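You operate a simulated robot arm through the tools that you are given. There is no shell and no other tool.

The job below is to be done with a simulated robot arm. You get a single attempt, and the scene is never put back.

## Task
Soap the sponge, then wipe off the coffee stain and the jam smear.
Fine: press the sponge on the green soap tray; put it back after. What is to be rubbed or washed off counts as gone when no trace of it is left.

Only the result counts: the job must be done as asked and must still hold three seconds after the hand-in. Knocking over, shifting, dropping, spilling or breaking anything else fails it.

## Robot
A 5-joint arm with a three-finger gripper, fixed in place. Base frame: the origin is on the floor under the middle of its stand, x ahead of it, y to its left, z up; the work surface is at about z = 760. Readings come in mm, degrees, newtons and seconds.
With the tool pointing down near the work surface it reaches from about 320 to 660 mm from the base axis. Its first joint turns from -166.0 to 166.0 degrees. The tool tilts only in the upright plane through the base axis and itself; it spins freely about its own axis. Payload 1.37 kg.
The TCP is the grasp point between the finger pads, 16 mm short of the fingertips. In the tool frame z runs along the fingers and y along their closing line. The gripper opens to 101 mm; its body begins 82 mm behind the TCP.
Orientation is told as [roll, pitch, yaw] about the base's x, y, z axes, in that order, counted from this pose: with the fingers straight down and closing along the base's y, the tool's x points along the base's -x, its y along +y and its z along -z.

## Interface
- The arm moves only by the tool apply_moves. Its arguments are lists of equal length, an entry for each row: "xyz": the shift along the base's x, y, z in units of 50 mm (1.0 is 50 mm), a list of three; "delta_rot": the turn, a rotation vector about the base's x, y, z in units of 6 degrees (1.0 is 6 degrees), a list of three; "gripper": the finger opening in mm, from 0 to 101. In form: {"xyz": [[dx, dy, dz], ...], "delta_rot": [[wx, wy, wz], ...], "gripper": [gripper, ...]}. A call has 1 to 20 rows; each row shifts and turns the commanded pose from where the row before left it. A call with a number of a shift or a turn outside -1 to 1 is refused whole. A row lasts 0.2 s, in which the tool goes at most 50 mm and 8.6 degrees; a call with a longer step from one row to the next is refused whole, and so is a gripper value outside its range. Where a pose cannot be reached the arm comes as near as it can. A force on the tool above 40 N (or 10 N above the force at the start of the call, whichever is more), or a blocked arm, ends the call early, and 0.2 s more pass. Each finger travels about 45 mm/s and halts on what it meets, pressing with about 26 N; the grip force reading is that of the motor and also rises with nothing between the fingers. The clock runs only during rows and for 0.2 s after the last one: add rows that do not move to give the fingers time. It gives the time, the measured TCP pose, the force on the tool (base axes), the opening and the grip force at its end, in the units of the frame above (readings bear some noise), with the torque about the TCP (base axes, N m) and any sound that the robot's microphone picked up.
- Cameras (640 x 400 px; columns grow to the right, rows downward): "scene" is fixed at [229.2, 489.7, 1503.1]; the picture's right is [-0.97, -0.23, 0.00], its down [-0.15, 0.65, -0.75] and it looks along [0.17, -0.73, -0.66] (base axes); focal length 341 px, centre (320, 200). "wrist" rides on the gripper at [72, 20, -104] in the tool frame; the picture's right is [-0.26, 0.96, 0.00], its down [-0.76, -0.21, -0.62] and it looks along [-0.60, -0.16, 0.78] (tool axes); focal length 265 px, centre (320, 200). There is no depth. A picture from a camera that has moved, and an enlarged one, comes with that camera's place and axes in the base frame and with its lens. The place of the scene camera against the robot may be out by one fixed shift of up to 18 mm in any direction.
- grab_frame(camera): a new picture of that camera. No time passes.
- lift_body(by): slides the trunk up (or, below 0, down) by that many mm; the arm rides with it, the base frame stays. It gives what a move gives, with no picture.
- inspect(camera, box): a new picture of the part [left, top, right, bottom] of that camera's present view, enlarged. No time passes.
- sign_off(): hands the job in; it is judged then, once.

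Nothing tells you positions but the pictures and the camera data. Unless the task says otherwise, let go and move clear before handing in.

The tools are called as name(argument=value, ...) on one line, values as JSON. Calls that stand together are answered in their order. apply_moves: Moves the arm, as the interface text tells. Its arguments: {"type":"object","properties":{"xyz":{"type":"array"},"delta_rot":{"type":"array"},"gripper":{"type":"array"}},"required":["xyz","delta_rot","gripper"]} The other tools are called the same way: lift_body (by) moves the trunk up or down; grab_frame (camera) takes a picture; inspect (camera, box) takes an enlarged picture of a part of a camera's view; sign_off () hands the job in.

At the start:

```text
time: 0.0
ee_pos: [433.4, 40.6, 1086.1]
tool_rot: [0.0, 0.0, 0.0]
force: [0.1, 0.6, -0.1]
torque: [0.0, 0.02, 0.02]
grip_width: 100.7
grasp_force: 0.0
trunk travel left (down, up): [-475.0, 115.0]
```

scene: 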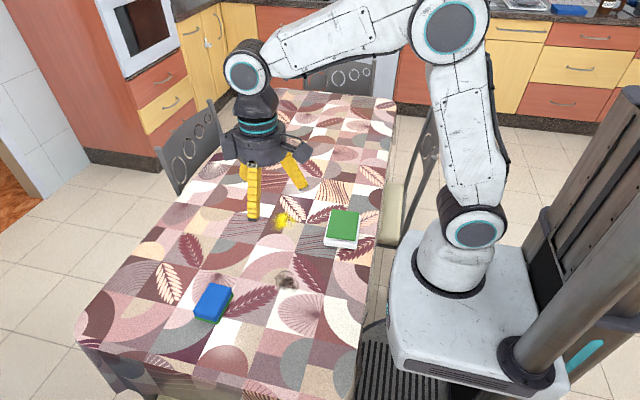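
wrist: 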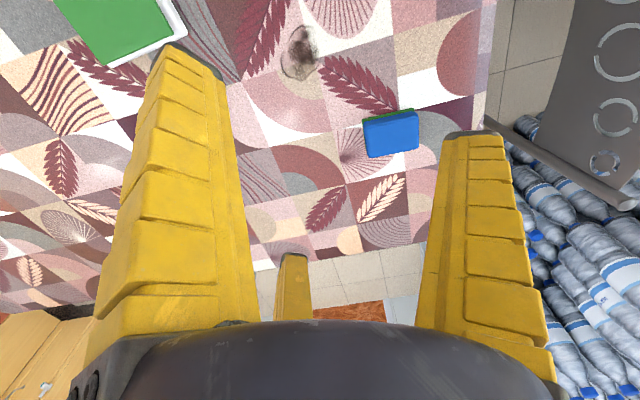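

I see a blue sponge with a green underside near the front of the table, a brown stain behind it, a yellow smear, and a green soap pad in a white tray. I'll look closer at each of them before moving.

inspect(camera="scene", box=[180, 180, 380, 330])

inspect(camera="scene", box=[230, 80, 400, 220])

inspect(camera="wrist", box=[240, 0, 500, 180])

inspect(camera="scene", box=[60, 240, 380, 400])

```text
2.67 times, centred on (280, 255) of scene
camera zoom: at [229.2, 489.7, 1503.1], right [-0.97, -0.23, 0.0], down [-0.15, 0.65, -0.75], along [0.17, -0.73, -0.66], focal length 909 px, centre (427, 53)
```

zoom: 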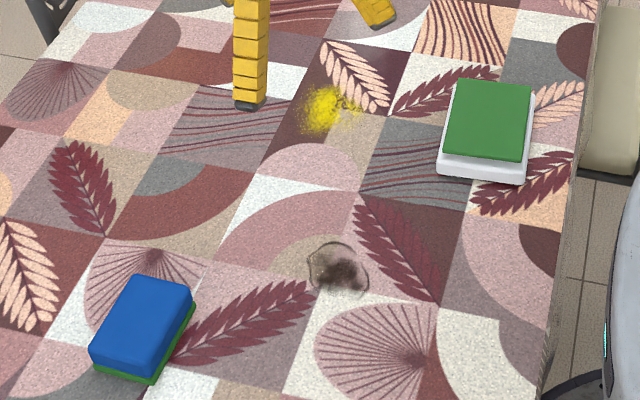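

```text
2.86 times, centred on (315, 150) of scene
camera zoom: at [229.2, 489.7, 1503.1], right [-0.97, -0.23, 0.0], down [-0.15, 0.65, -0.75], along [0.17, -0.73, -0.66], focal length 974 px, centre (334, 343)
```

zoom: 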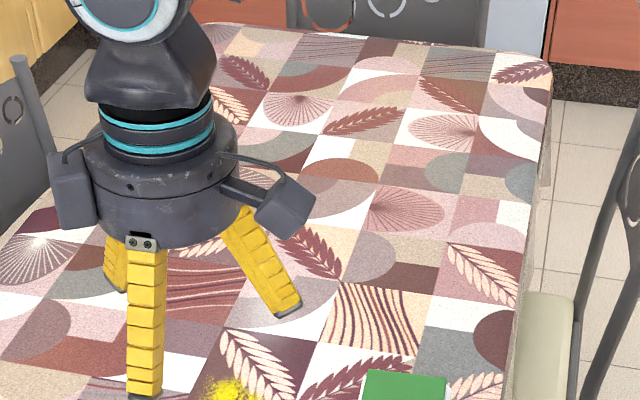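

```text
2.22 times, centred on (370, 90) of wrist
camera zoom: at [361.6, 59.1, 1190.9], right [0.26, 0.96, 0.0], down [0.76, -0.21, 0.62], along [0.6, -0.16, -0.78], focal length 590 px, centre (209, 444)
```

zoom: 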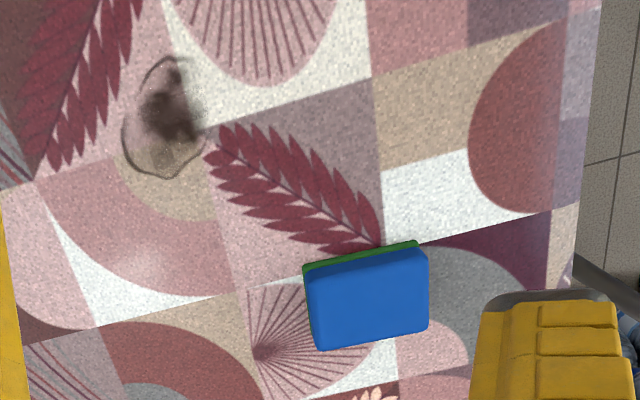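

```text
2.00 times, centred on (220, 320) of scene
camera zoom: at [229.2, 489.7, 1503.1], right [-0.97, -0.23, 0.0], down [-0.15, 0.65, -0.75], along [0.17, -0.73, -0.66], focal length 682 px, centre (520, -40)
```

zoom: 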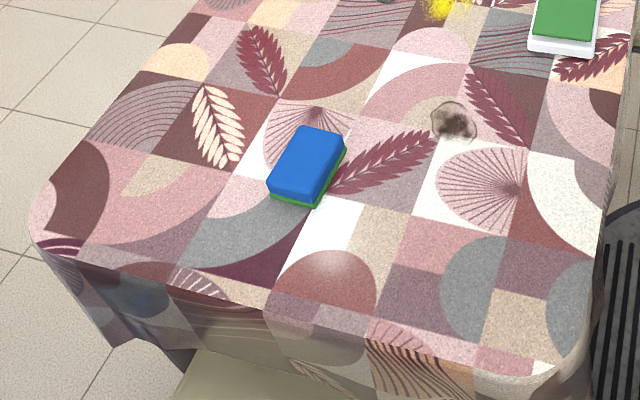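

The brown coffee stain is near (425, 10). The sponge is near (573, 124), about 63 x 83 mm. The tray is near (318, -197). The yellow smear doesn't look like jam, so I need to search for a jam smear the arm may be hiding. I'll move the hand toward the sponge and look again.

apply_moves(xyz=[[0.56, 0.336, -0.2], [0.56, 0.336, -0.2], [0.56, 0.336, -0.2], [0.56, 0.336, -0.2], [0.56, 0.336, -0.2], [0, 0, 0]], delta_rot=[[0, 0, 0], [0, 0, 0], [0, 0, 0], [0, 0, 0], [0, 0, 0], [0, 0, 0]], gripper=[100, 100, 100, 100, 100, 100])

grab_frame(camera="scene")

grab_frame(camera="wrist")

```text
time: 1.4
ee_pos: [572.1, 124.6, 1037.5]
tool_rot: [0.0, 0.0, 0.0]
force: [-0.6, 1.7, -0.3]
torque: [0.01, -0.02, 0.03]
grip_width: 99.9
grasp_force: 0.1
trunk travel left (down, up): [-475.0, 115.0]
```

```text
taken
```

scene: 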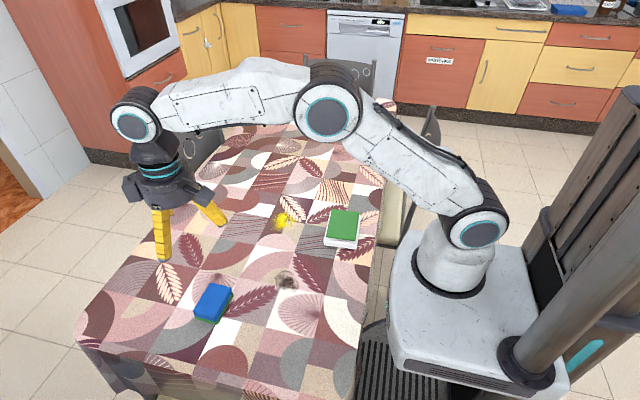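

```text
taken
camera wrist: at [501.3, 143.5, 1141.4], right [0.26, 0.96, 0.0], down [0.76, -0.21, 0.62], along [0.6, -0.16, -0.78], focal length 265 px, centre (320, 200)
```

wrist: 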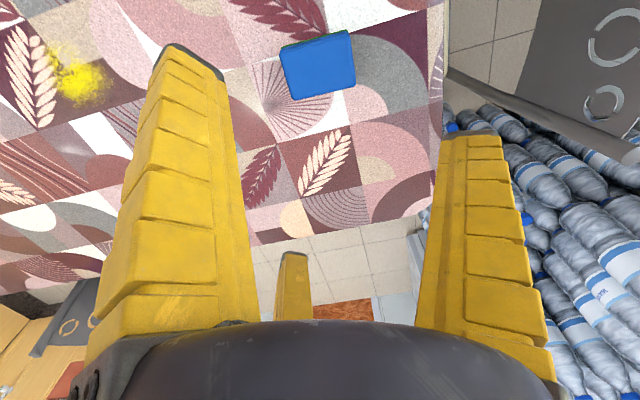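

The arm no longer covers the middle of the table. I'll zoom in there to look for red jam on the busy cloth.

inspect(camera="scene", box=[190, 120, 400, 250])

inspect(camera="scene", box=[240, 190, 330, 246])

inspect(camera="scene", box=[60, 230, 380, 400])

inspect(camera="wrist", box=[0, 0, 220, 140])

```text
3.05 times, centred on (295, 185) of scene
camera zoom: at [229.2, 489.7, 1503.1], right [-0.97, -0.23, 0.0], down [-0.15, 0.65, -0.75], along [0.17, -0.73, -0.66], focal length 1039 px, centre (396, 246)
```

zoom: 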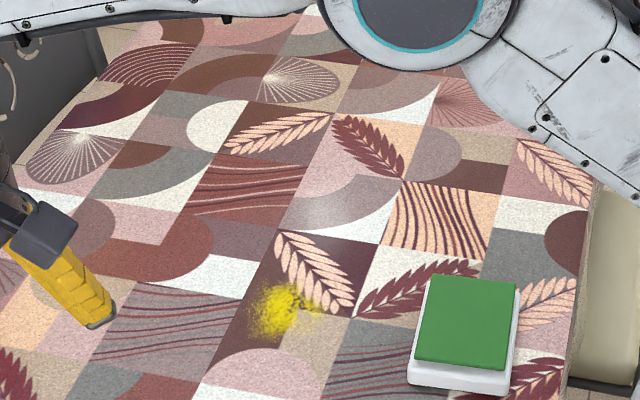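

```text
7.11 times, centred on (285, 218) of scene
camera zoom: at [229.2, 489.7, 1503.1], right [-0.97, -0.23, 0.0], down [-0.15, 0.65, -0.75], along [0.17, -0.73, -0.66], focal length 2425 px, centre (569, 72)
```

zoom: 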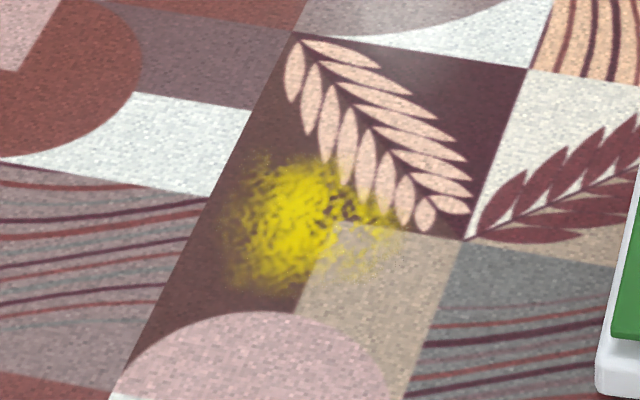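

```text
2.00 times, centred on (220, 315) of scene
camera zoom: at [229.2, 489.7, 1503.1], right [-0.97, -0.23, 0.0], down [-0.15, 0.65, -0.75], along [0.17, -0.73, -0.66], focal length 682 px, centre (520, -30)
```

zoom: 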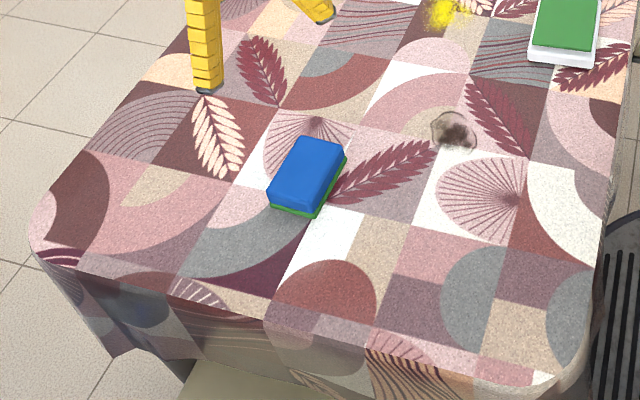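

```text
2.86 times, centred on (110, 70) of wrist
camera zoom: at [501.3, 143.5, 1141.4], right [0.26, 0.96, 0.0], down [0.76, -0.21, 0.62], along [0.6, -0.16, -0.78], focal length 758 px, centre (920, 571)
```

zoom: 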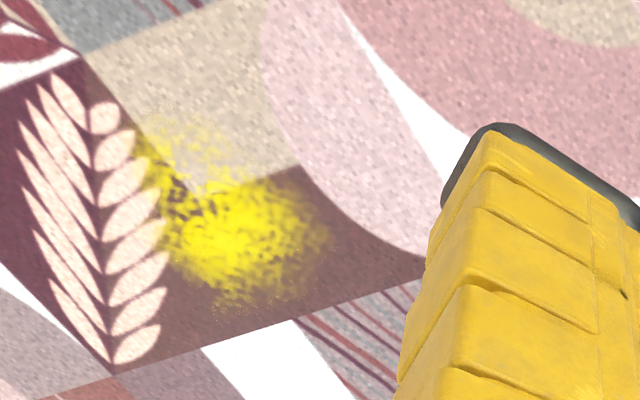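

I don't see any red jam yet, and the yellow patch looks like powder or mustard. I'll zoom in on the cloth section by section.

inspect(camera="scene", box=[210, 115, 310, 178])

inspect(camera="scene", box=[290, 125, 400, 194])

inspect(camera="scene", box=[190, 175, 290, 238])

inspect(camera="scene", box=[290, 225, 400, 294])

inspect(camera="scene", box=[190, 225, 300, 294])

inspect(camera="scene", box=[80, 230, 200, 305])

inspect(camera="scene", box=[70, 295, 220, 390])

inspect(camera="scene", box=[210, 285, 370, 385])

```text
6.35 times, centred on (260, 146) of scene
camera zoom: at [229.2, 489.7, 1503.1], right [-0.97, -0.23, 0.0], down [-0.15, 0.65, -0.75], along [0.17, -0.73, -0.66], focal length 2165 px, centre (701, 540)
```

zoom: 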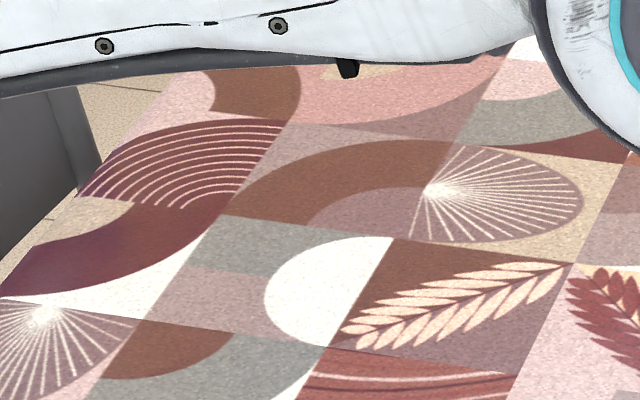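

```text
5.80 times, centred on (345, 160) of scene
camera zoom: at [229.2, 489.7, 1503.1], right [-0.97, -0.23, 0.0], down [-0.15, 0.65, -0.75], along [0.17, -0.73, -0.66], focal length 1977 px, centre (175, 435)
```

zoom: 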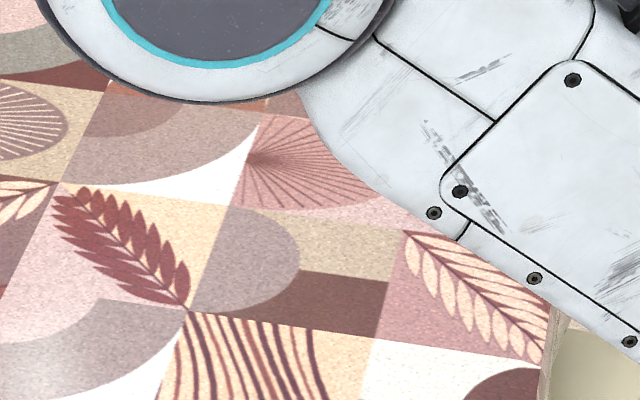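

```text
6.35 times, centred on (240, 206) of scene
camera zoom: at [229.2, 489.7, 1503.1], right [-0.97, -0.23, 0.0], down [-0.15, 0.65, -0.75], along [0.17, -0.73, -0.66], focal length 2165 px, centre (828, 159)
```

zoom: 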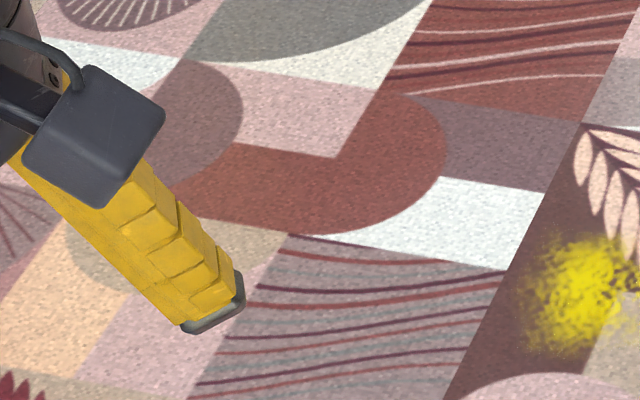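

```text
5.80 times, centred on (345, 260) of scene
camera zoom: at [229.2, 489.7, 1503.1], right [-0.97, -0.23, 0.0], down [-0.15, 0.65, -0.75], along [0.17, -0.73, -0.66], focal length 1977 px, centre (175, -145)
```

zoom: 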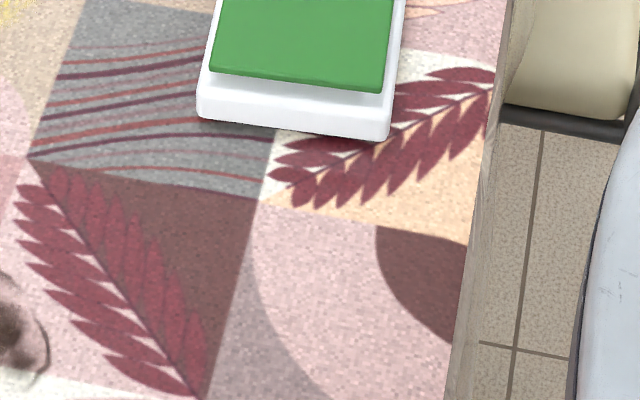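

```text
5.80 times, centred on (245, 260) of scene
camera zoom: at [229.2, 489.7, 1503.1], right [-0.97, -0.23, 0.0], down [-0.15, 0.65, -0.75], along [0.17, -0.73, -0.66], focal length 1977 px, centre (755, -145)
```

zoom: 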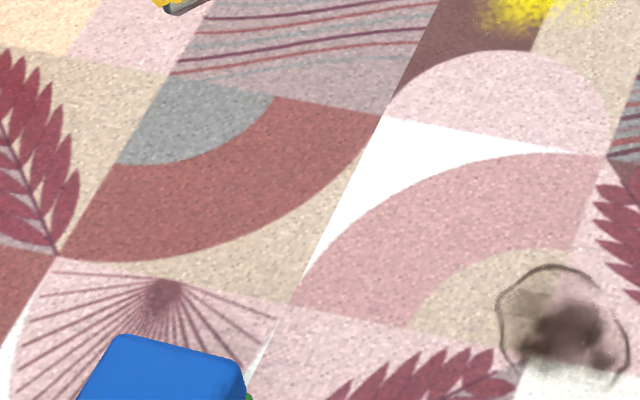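

```text
5.33 times, centred on (140, 268) of scene
camera zoom: at [229.2, 489.7, 1503.1], right [-0.97, -0.23, 0.0], down [-0.15, 0.65, -0.75], along [0.17, -0.73, -0.66], focal length 1819 px, centre (1280, -160)
```

zoom: 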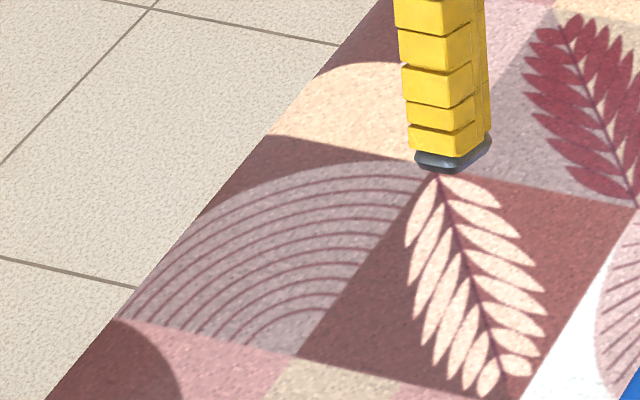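

```text
4.21 times, centred on (145, 342) of scene
camera zoom: at [229.2, 489.7, 1503.1], right [-0.97, -0.23, 0.0], down [-0.15, 0.65, -0.75], along [0.17, -0.73, -0.66], focal length 1436 px, centre (1057, -400)
```

zoom: 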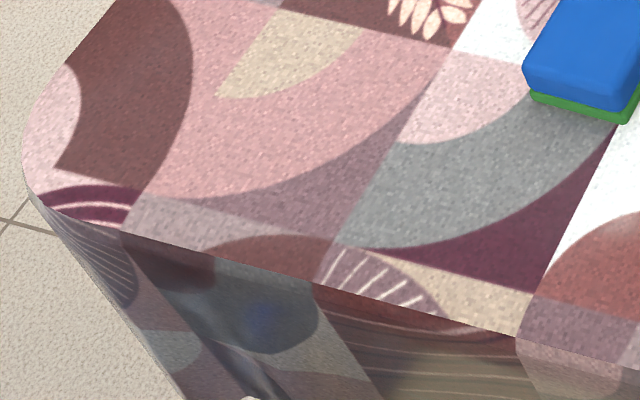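

```text
4.00 times, centred on (290, 335) of scene
camera zoom: at [229.2, 489.7, 1503.1], right [-0.97, -0.23, 0.0], down [-0.15, 0.65, -0.75], along [0.17, -0.73, -0.66], focal length 1364 px, centre (440, -340)
```

zoom: 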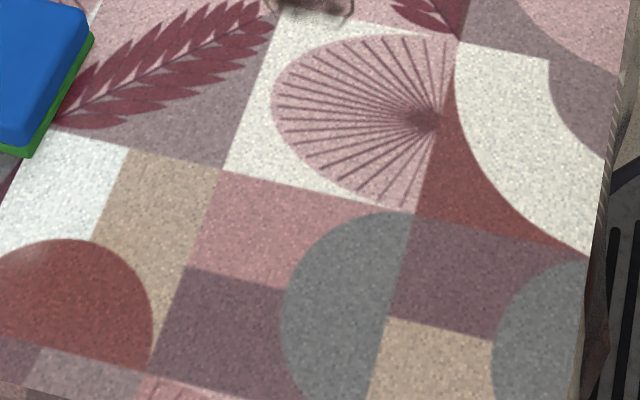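

There's still no red jam in view, so it may be under the sponge or hidden behind the arm. Next I'll spin the tool 90 degrees so the fingers close across the sponge's short side, and partly close the fingers in the air to see how they move.

apply_moves(xyz=[[0, 0, 0], [0, 0, 0], [0, 0, 0], [0, 0, 0], [0, 0, 0], [0, 0, 0], [0, 0, 0], [0, 0, 0], [0, 0, 0], [0, 0, 0], [0, 0, 0], [0, 0, 0], [0, 0, 0], [0, 0, 0], [0, 0, 0], [0, 0, 0]], delta_rot=[[0, 0, -1], [0, 0, -1], [0, 0, -1], [0, 0, -1], [0, 0, -1], [0, 0, -1], [0, 0, -1], [0, 0, -1], [0, 0, -1], [0, 0, -1], [0, 0, -1], [0, 0, -1], [0, 0, -1], [0, 0, -1], [0, 0, -1], [0, 0, 0]], gripper=[60, 60, 60, 60, 60, 60, 60, 60, 60, 60, 60, 60, 60, 60, 60, 60])

grab_frame(camera="scene")

grab_frame(camera="wrist")

```text
time: 4.8
ee_pos: [574.9, 123.7, 1037.4]
tool_rot: [-0.1, 0.0, -90.1]
force: [0.2, 0.2, -1.1]
torque: [-0.02, 0.02, 0.03]
grip_width: 63.6
grasp_force: 2.5
trunk travel left (down, up): [-475.0, 115.0]
```

```text
taken
```

scene: 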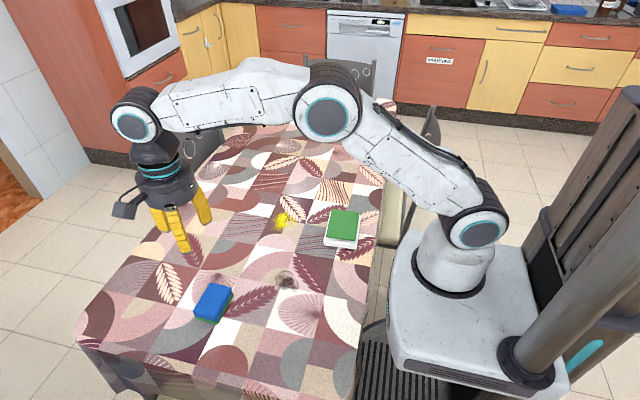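

```text
taken
camera wrist: at [593.8, 195.2, 1140.6], right [0.96, -0.27, 0.0], down [-0.21, -0.76, 0.62], along [-0.17, -0.6, -0.78], focal length 265 px, centre (320, 200)
```

wrist: 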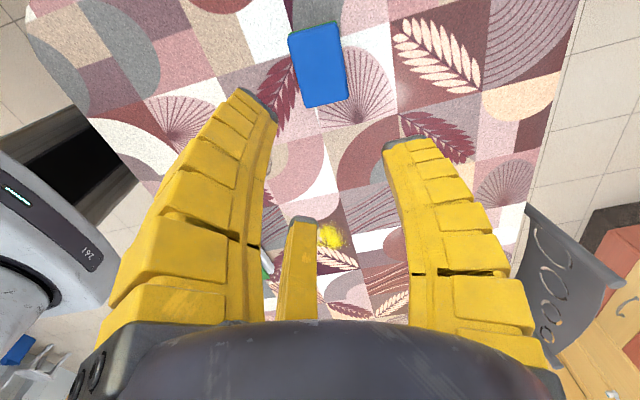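

The fingers close radially like a three-jaw chuck: one sits on the tool's +y side and two sit at ±x on the −y side. The best grip puts the lone finger on a short end of the sponge and the other two on its long sides, so tool yaw should be about 0. I'll zoom on the sponge for an exact pose.

inspect(camera="wrist", box=[260, 0, 400, 120])

inspect(camera="wrist", box=[330, 0, 600, 220])

inspect(camera="wrist", box=[240, 180, 440, 330])

inspect(camera="wrist", box=[20, 0, 300, 180])

inspect(camera="scene", box=[185, 275, 245, 335])

```text
3.33 times, centred on (330, 60) of wrist
camera zoom: at [593.8, 195.2, 1140.6], right [0.96, -0.27, 0.0], down [-0.21, -0.76, 0.62], along [-0.17, -0.6, -0.78], focal length 885 px, centre (287, 667)
```

zoom: 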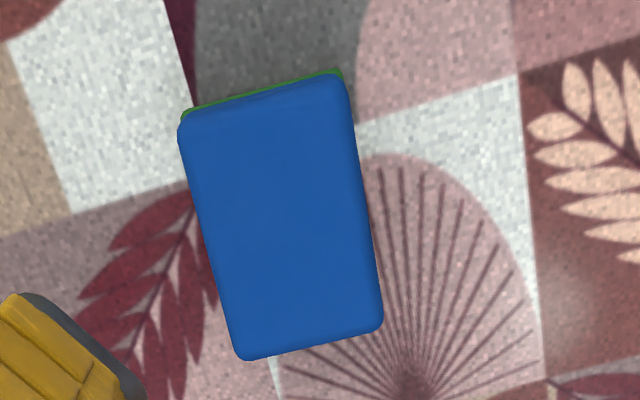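

```text
1.82 times, centred on (465, 110) of wrist
camera zoom: at [593.8, 195.2, 1140.6], right [0.96, -0.27, 0.0], down [-0.21, -0.76, 0.62], along [-0.17, -0.6, -0.78], focal length 483 px, centre (56, 364)
```

zoom: 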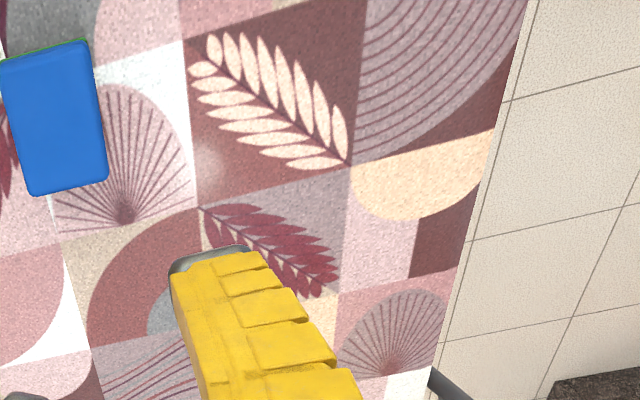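

```text
2.67 times, centred on (340, 255) of wrist
camera zoom: at [593.8, 195.2, 1140.6], right [0.96, -0.27, 0.0], down [-0.21, -0.76, 0.62], along [-0.17, -0.6, -0.78], focal length 708 px, centre (267, 53)
```

zoom: 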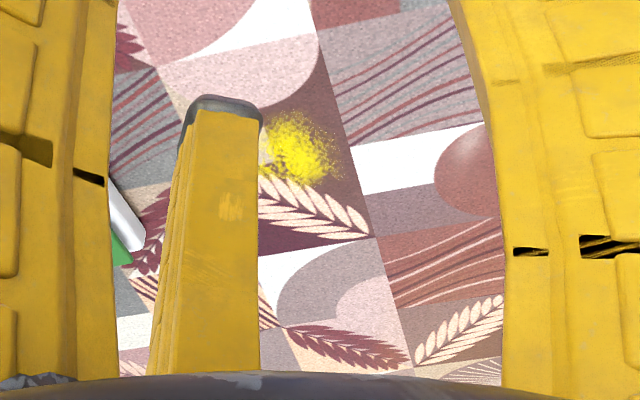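

```text
2.22 times, centred on (160, 90) of wrist
camera zoom: at [593.8, 195.2, 1140.6], right [0.96, -0.27, 0.0], down [-0.21, -0.76, 0.62], along [-0.17, -0.6, -0.78], focal length 590 px, centre (676, 444)
```

zoom: 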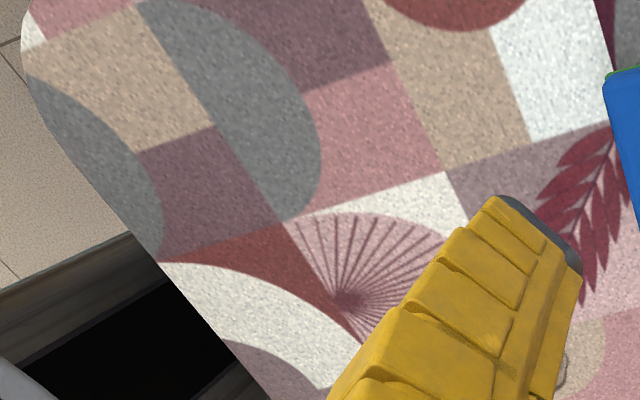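

```text
6.67 times, centred on (215, 305) of scene
camera zoom: at [229.2, 489.7, 1503.1], right [-0.97, -0.23, 0.0], down [-0.15, 0.65, -0.75], along [0.17, -0.73, -0.66], focal length 2274 px, centre (1020, -500)
```

zoom: 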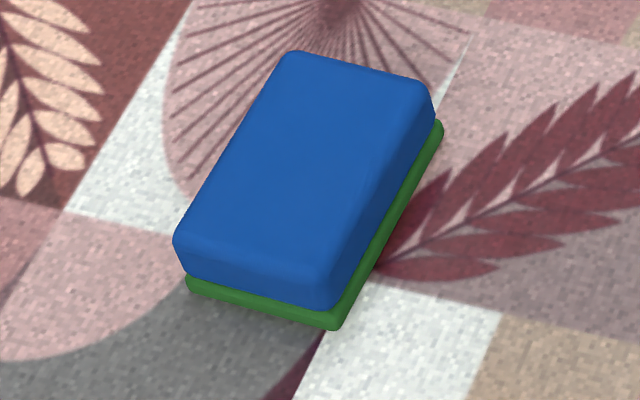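

The sponge centre is about (573, 122), roughly 59 x 86 mm and 29 mm tall, yawed about -3.7°. I'll zoom in on the gripper to understand the finger geometry before going down.

inspect(camera="scene", box=[100, 140, 240, 270])

```text
3.08 times, centred on (170, 205) of scene
camera zoom: at [229.2, 489.7, 1503.1], right [-0.97, -0.23, 0.0], down [-0.15, 0.65, -0.75], along [0.17, -0.73, -0.66], focal length 1049 px, centre (782, 185)
```

zoom: 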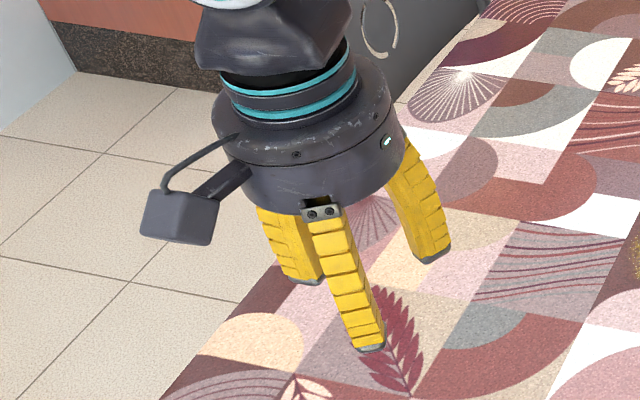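

The fingers are straight with a slight inward tilt. I'll turn the tool back to about -3.7° yaw, open fully, and lower to about z = 880 above the sponge.

apply_moves(xyz=[[0, 0.006, -0.21], [0, 0.006, -0.21], [0, 0.006, -0.21], [0, 0.006, -0.21], [0, 0.006, -0.21], [0, 0.006, -0.21], [0, 0.006, -0.21], [0, 0.006, -0.21], [0, 0.006, -0.21], [0, 0.006, -0.21], [0, 0.006, -0.21], [0, 0.006, -0.21], [0, 0.006, -0.21], [0, 0.006, -0.21], [0, 0.006, -0.21], [0, 0, 0]], delta_rot=[[0, 0, 0.96], [0, 0, 0.96], [0, 0, 0.96], [0, 0, 0.96], [0, 0, 0.96], [0, 0, 0.96], [0, 0, 0.96], [0, 0, 0.96], [0, 0, 0.96], [0, 0, 0.96], [0, 0, 0.96], [0, 0, 0.96], [0, 0, 0.96], [0, 0, 0.96], [0, 0, 0.96], [0, 0, 0]], gripper=[100, 100, 100, 100, 100, 100, 100, 100, 100, 100, 100, 100, 100, 100, 100, 100])

grab_frame(camera="scene")

grab_frame(camera="wrist")

```text
time: 8.2
ee_pos: [573.7, 128.6, 879.1]
tool_rot: [0.0, 0.1, -3.6]
force: [0.5, 0.5, -0.3]
torque: [-0.01, 0.0, -0.03]
grip_width: 99.9
grasp_force: 0.1
trunk travel left (down, up): [-475.0, 115.0]
```

```text
taken
```

scene: 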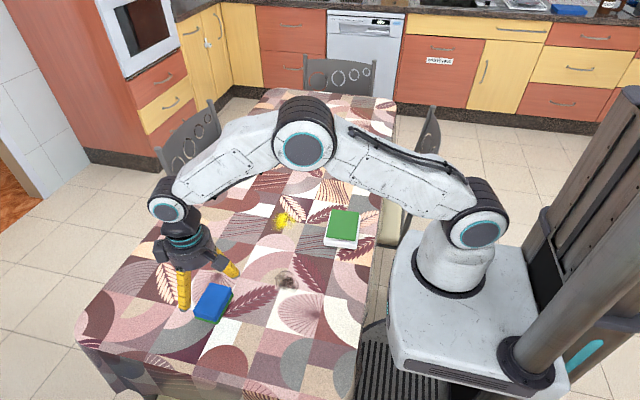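

```text
taken
camera wrist: at [502.7, 151.8, 983.5], right [0.32, 0.95, 0.0], down [0.74, -0.25, 0.62], along [0.59, -0.2, -0.78], focal length 265 px, centre (320, 200)
```

wrist: 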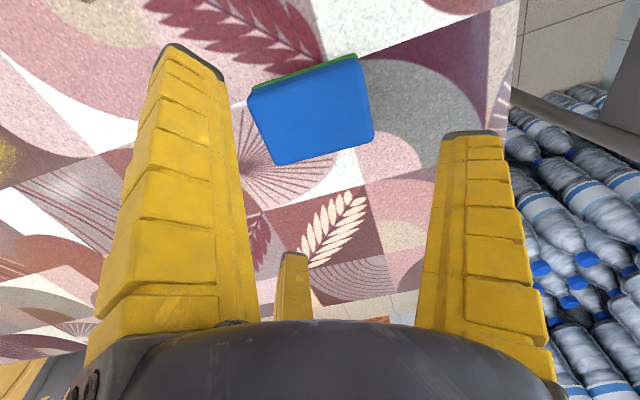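

The sponge position checks out at about (574, 122). I'll go straight down to about z = 786 with the fingers fully open.

apply_moves(xyz=[[0, 0, -0.31], [0, 0, -0.31], [0, 0, -0.31], [0, 0, -0.31], [0, 0, -0.31], [0, 0, -0.31], [0, 0, 0]], delta_rot=[[0, 0, 0], [0, 0, 0], [0, 0, 0], [0, 0, 0], [0, 0, 0], [0, 0, 0], [0, 0, 0]], gripper=[100, 100, 100, 100, 100, 100, 100])

grab_frame(camera="wrist")

inspect(camera="scene", box=[140, 230, 300, 340])

```text
time: 9.8
ee_pos: [572.8, 128.3, 786.5]
tool_rot: [0.0, 0.1, -3.5]
force: [0.5, -0.3, 0.1]
torque: [-0.02, -0.01, 0.01]
grip_width: 99.9
grasp_force: 0.1
trunk travel left (down, up): [-475.0, 115.0]
```

```text
taken
camera wrist: at [502.7, 152.4, 889.8], right [0.32, 0.95, 0.0], down [0.74, -0.25, 0.62], along [0.59, -0.2, -0.78], focal length 265 px, centre (320, 200)
```

wrist: 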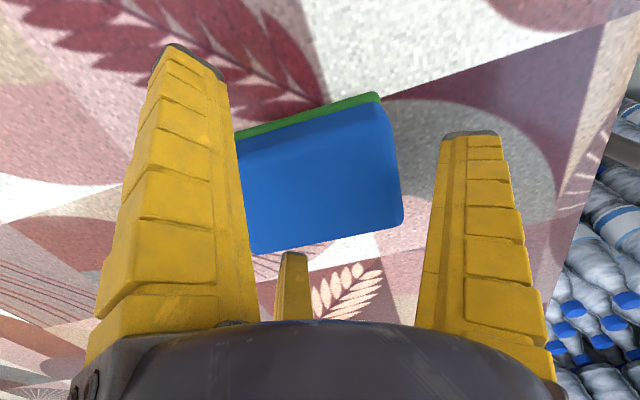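

```text
3.64 times, centred on (220, 285) of scene
camera zoom: at [229.2, 489.7, 1503.1], right [-0.97, -0.23, 0.0], down [-0.15, 0.65, -0.75], along [0.17, -0.73, -0.66], focal length 1240 px, centre (684, -109)
```

zoom: 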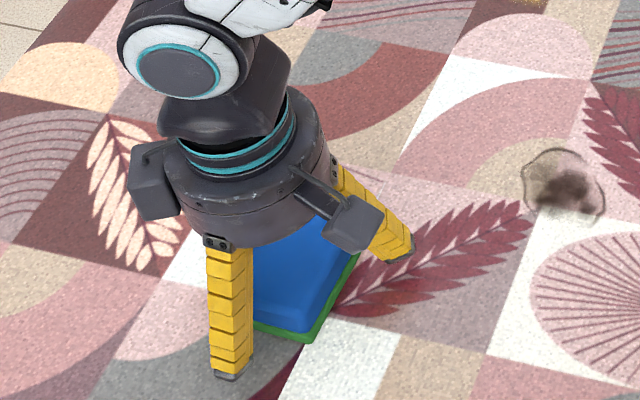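

The fingers surround the sponge without touching it. I'll close on it now.

apply_moves(xyz=[[0, 0, 0], [0, 0, 0], [0, 0, 0], [0, 0, 0], [0, 0, 0], [0, 0, 0], [0, 0, 0], [0, 0, 0]], delta_rot=[[0, 0, 0], [0, 0, 0], [0, 0, 0], [0, 0, 0], [0, 0, 0], [0, 0, 0], [0, 0, 0], [0, 0, 0]], gripper=[85, 75, 65, 55, 50, 45, 45, 45])

grab_frame(camera="wrist")

inspect(camera="scene", box=[140, 230, 300, 340])

```text
time: 11.6
ee_pos: [572.7, 128.1, 785.3]
tool_rot: [-0.1, -0.1, -3.5]
force: [-0.2, 0.2, 0.4]
torque: [-0.02, 0.01, -0.03]
grip_width: 70.6
grasp_force: 26.3
trunk travel left (down, up): [-475.0, 115.0]
```

```text
taken
camera wrist: at [502.6, 152.4, 890.0], right [0.32, 0.95, 0.0], down [0.74, -0.25, 0.62], along [0.59, -0.2, -0.78], focal length 265 px, centre (320, 200)
```

wrist: 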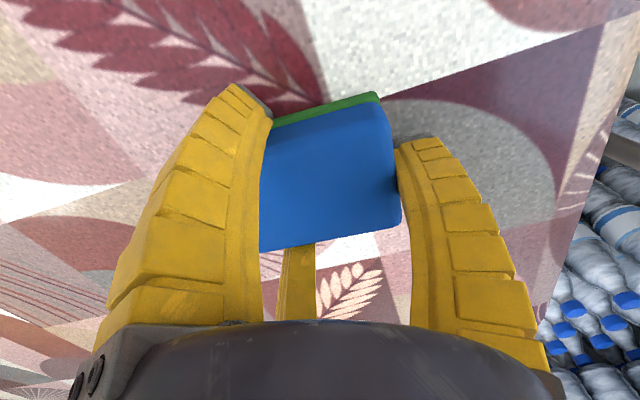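

```text
3.64 times, centred on (220, 285) of scene
camera zoom: at [229.2, 489.7, 1503.1], right [-0.97, -0.23, 0.0], down [-0.15, 0.65, -0.75], along [0.17, -0.73, -0.66], focal length 1240 px, centre (684, -109)
```

zoom: 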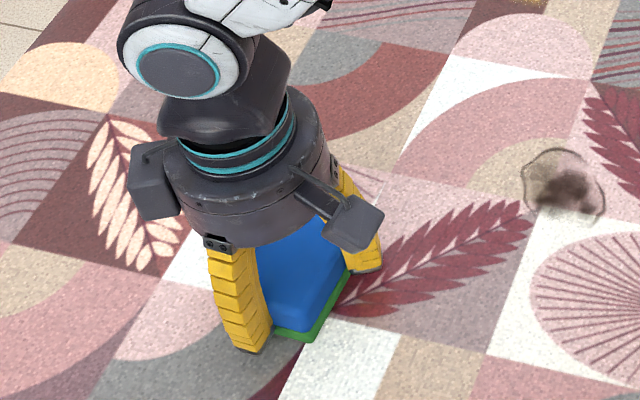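

All three fingers have the sponge at 70.6 mm opening, and it hardly moved. I'll lift it and look at the spot underneath.

apply_moves(xyz=[[0, 0, 0.3], [0, 0, 0.5], [0, 0, 0.5], [0, 0, 0.5], [0, 0, 0.5], [0, 0, 0.5], [0, 0, 0]], delta_rot=[[0, 0, 0], [0, 0, 0], [0, 0, 0], [0, 0, 0], [0, 0, 0], [0, 0, 0], [0, 0, 0]], gripper=[45, 45, 45, 45, 45, 45, 45])

grab_frame(camera="scene")

grab_frame(camera="wrist")

inspect(camera="scene", box=[140, 230, 300, 340])

```text
time: 13.2
ee_pos: [574.3, 129.5, 925.1]
tool_rot: [0.1, 0.0, -3.6]
force: [0.5, 0.1, 0.0]
torque: [-0.01, -0.01, -0.03]
grip_width: 70.4
grasp_force: 25.9
trunk travel left (down, up): [-475.0, 115.0]
```

```text
taken
```

scene: 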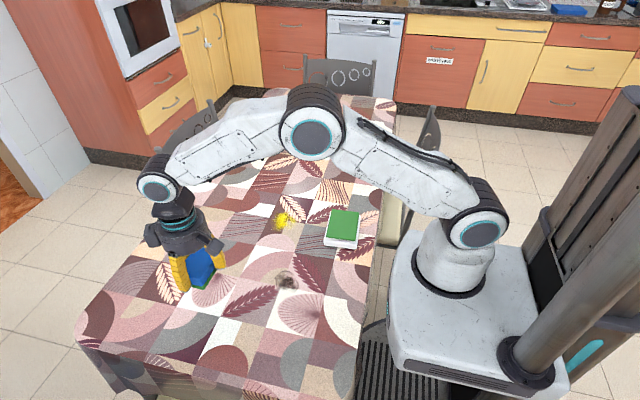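

```text
taken
camera wrist: at [503.6, 152.8, 1029.4], right [0.32, 0.95, 0.0], down [0.74, -0.25, 0.62], along [0.59, -0.2, -0.78], focal length 265 px, centre (320, 200)
```

wrist: 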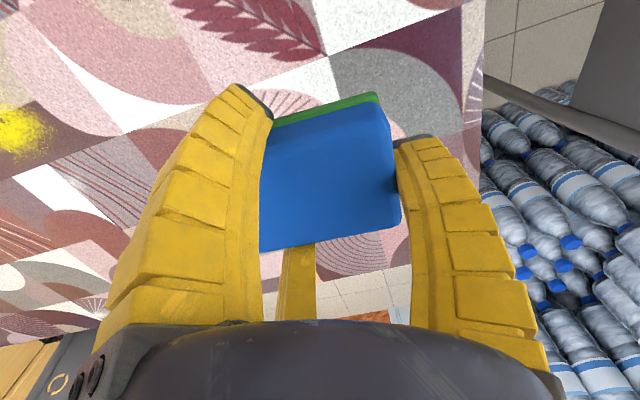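

```text
3.64 times, centred on (220, 285) of scene
camera zoom: at [229.2, 489.7, 1503.1], right [-0.97, -0.23, 0.0], down [-0.15, 0.65, -0.75], along [0.17, -0.73, -0.66], focal length 1240 px, centre (684, -109)
```

zoom: 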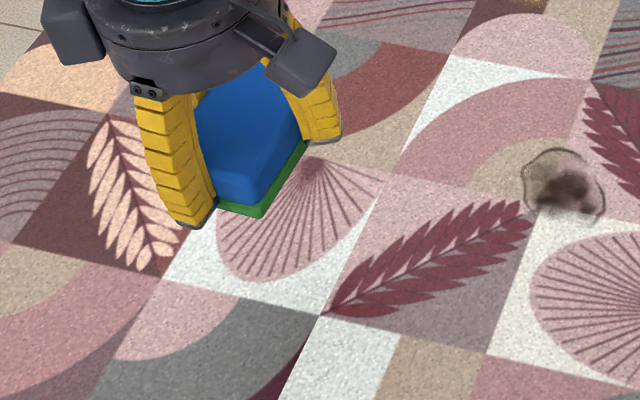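

There's nothing under the sponge. I'll scan the parts of the table the arm covered before.

inspect(camera="scene", box=[230, 80, 410, 180])

inspect(camera="scene", box=[180, 165, 300, 240])

inspect(camera="scene", box=[100, 200, 220, 275])

inspect(camera="scene", box=[300, 160, 420, 235])

inspect(camera="wrist", box=[0, 0, 260, 170])

inspect(camera="wrist", box=[0, 130, 200, 360])

```text
3.56 times, centred on (320, 130) of scene
camera zoom: at [229.2, 489.7, 1503.1], right [-0.97, -0.23, 0.0], down [-0.15, 0.65, -0.75], along [0.17, -0.73, -0.66], focal length 1213 px, centre (320, 449)
```

zoom: 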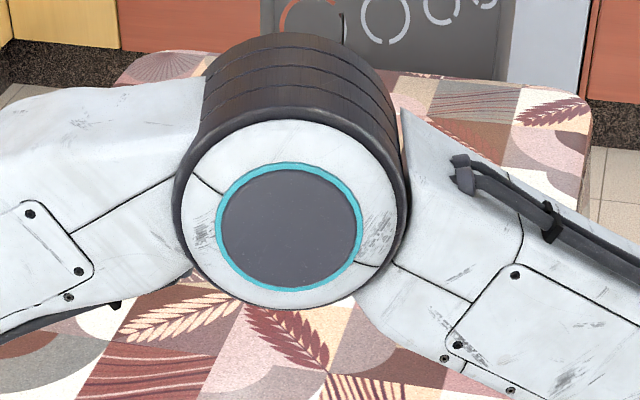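

```text
5.33 times, centred on (240, 202) of scene
camera zoom: at [229.2, 489.7, 1503.1], right [-0.97, -0.23, 0.0], down [-0.15, 0.65, -0.75], along [0.17, -0.73, -0.66], focal length 1819 px, centre (747, 187)
```

zoom: 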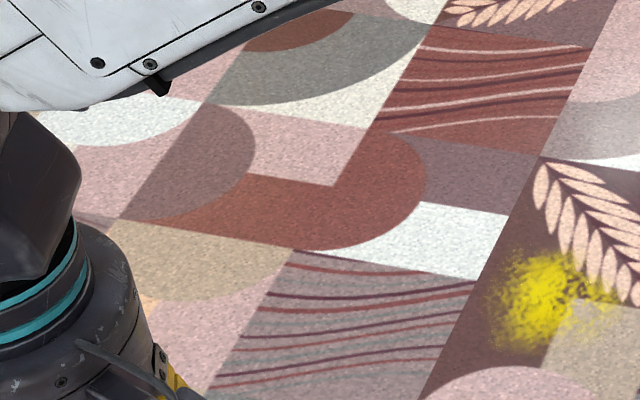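

```text
5.33 times, centred on (160, 238) of scene
camera zoom: at [229.2, 489.7, 1503.1], right [-0.97, -0.23, 0.0], down [-0.15, 0.65, -0.75], along [0.17, -0.73, -0.66], focal length 1819 px, centre (1173, 0)
```

zoom: 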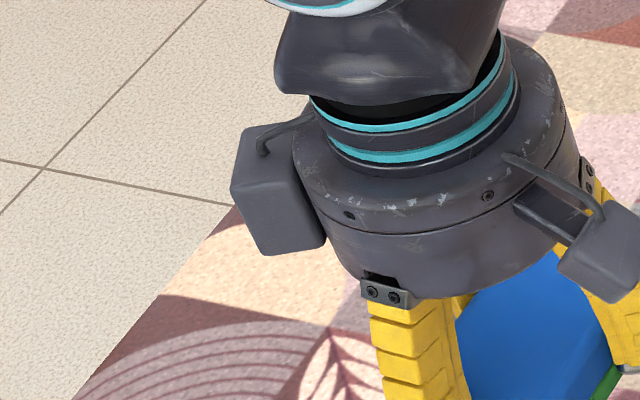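

```text
5.33 times, centred on (360, 198) of scene
camera zoom: at [229.2, 489.7, 1503.1], right [-0.97, -0.23, 0.0], down [-0.15, 0.65, -0.75], along [0.17, -0.73, -0.66], focal length 1819 px, centre (107, 213)
```

zoom: 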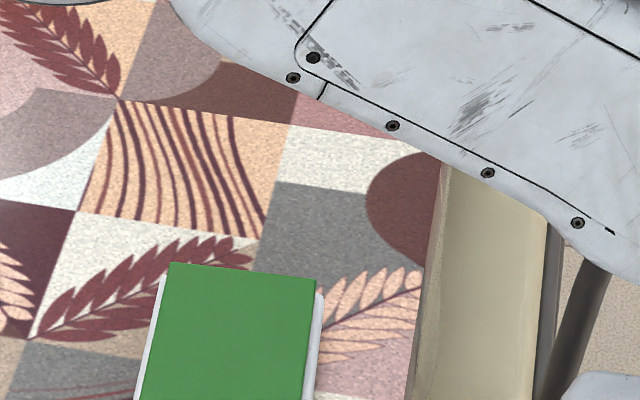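

```text
2.35 times, centred on (130, 85) of wrist
camera zoom: at [503.6, 152.8, 1029.4], right [0.32, 0.95, 0.0], down [0.74, -0.25, 0.62], along [0.59, -0.2, -0.78], focal length 624 px, centre (767, 471)
```

zoom: 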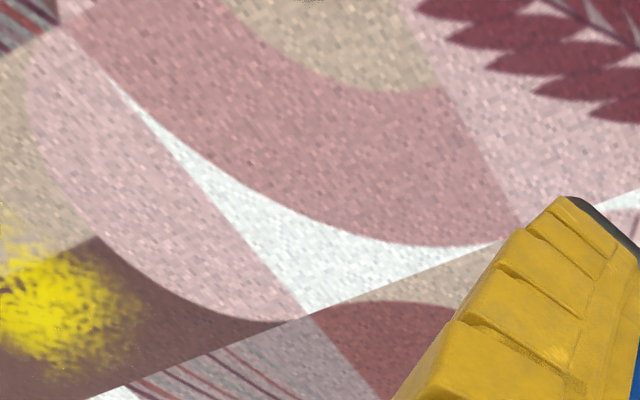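

```text
1.74 times, centred on (100, 245) of wrist
camera zoom: at [503.6, 152.8, 1029.4], right [0.32, 0.95, 0.0], down [0.74, -0.25, 0.62], along [0.59, -0.2, -0.78], focal length 462 px, centre (703, 122)
```

zoom: 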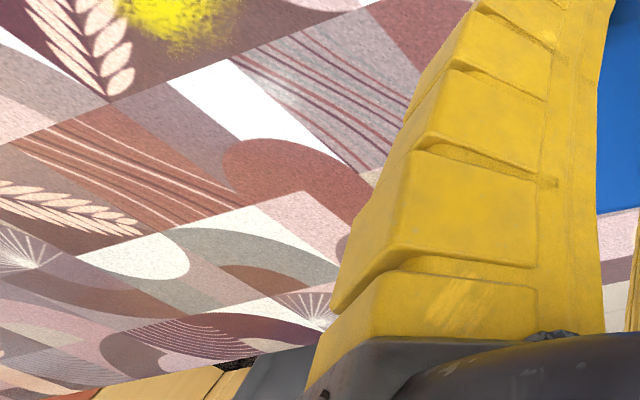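

No jam on any of the visible cloth, and the scene camera can't see what's just behind the tray. I'll carry the sponge toward the tray at height and look there with the wrist camera.

apply_moves(xyz=[[-0.388, -0.648, 0], [-0.388, -0.648, 0], [-0.388, -0.648, 0], [-0.388, -0.648, 0], [-0.388, -0.648, 0], [-0.388, -0.648, 0], [-0.388, -0.648, 0], [-0.388, -0.648, 0], [-0.388, -0.648, 0], [-0.388, -0.648, 0], [0, 0, 0]], delta_rot=[[0, 0, 0], [0, 0, 0], [0, 0, 0], [0, 0, 0], [0, 0, 0], [0, 0, 0], [0, 0, 0], [0, 0, 0], [0, 0, 0], [0, 0, 0], [0, 0, 0]], gripper=[45, 45, 45, 45, 45, 45, 45, 45, 45, 45, 45])

grab_frame(camera="scene")

grab_frame(camera="wrist")

```text
time: 15.6
ee_pos: [381.9, -195.7, 925.5]
tool_rot: [0.1, 0.1, -3.6]
force: [0.5, 0.0, 0.5]
torque: [0.01, -0.02, 0.02]
grip_width: 70.1
grasp_force: 25.5
trunk travel left (down, up): [-475.0, 115.0]
```

```text
taken
```

scene: 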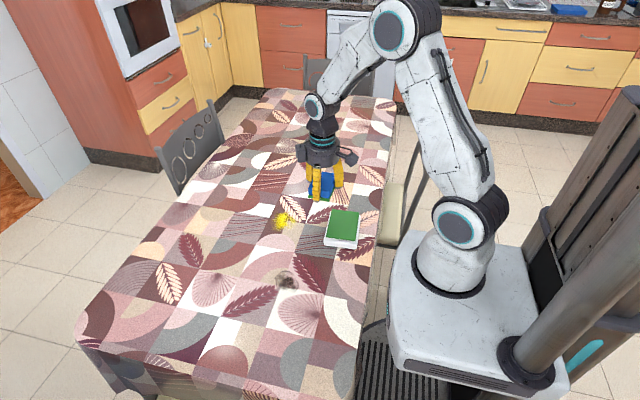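

```text
taken
camera wrist: at [311.2, -173.0, 1029.7], right [0.32, 0.95, 0.0], down [0.74, -0.25, 0.62], along [0.59, -0.2, -0.78], focal length 265 px, centre (320, 200)
```

wrist: 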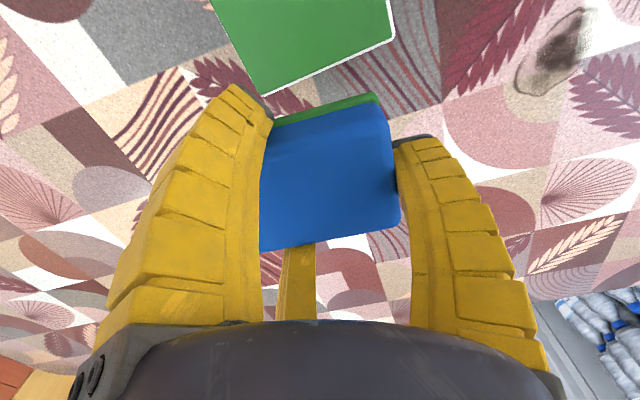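

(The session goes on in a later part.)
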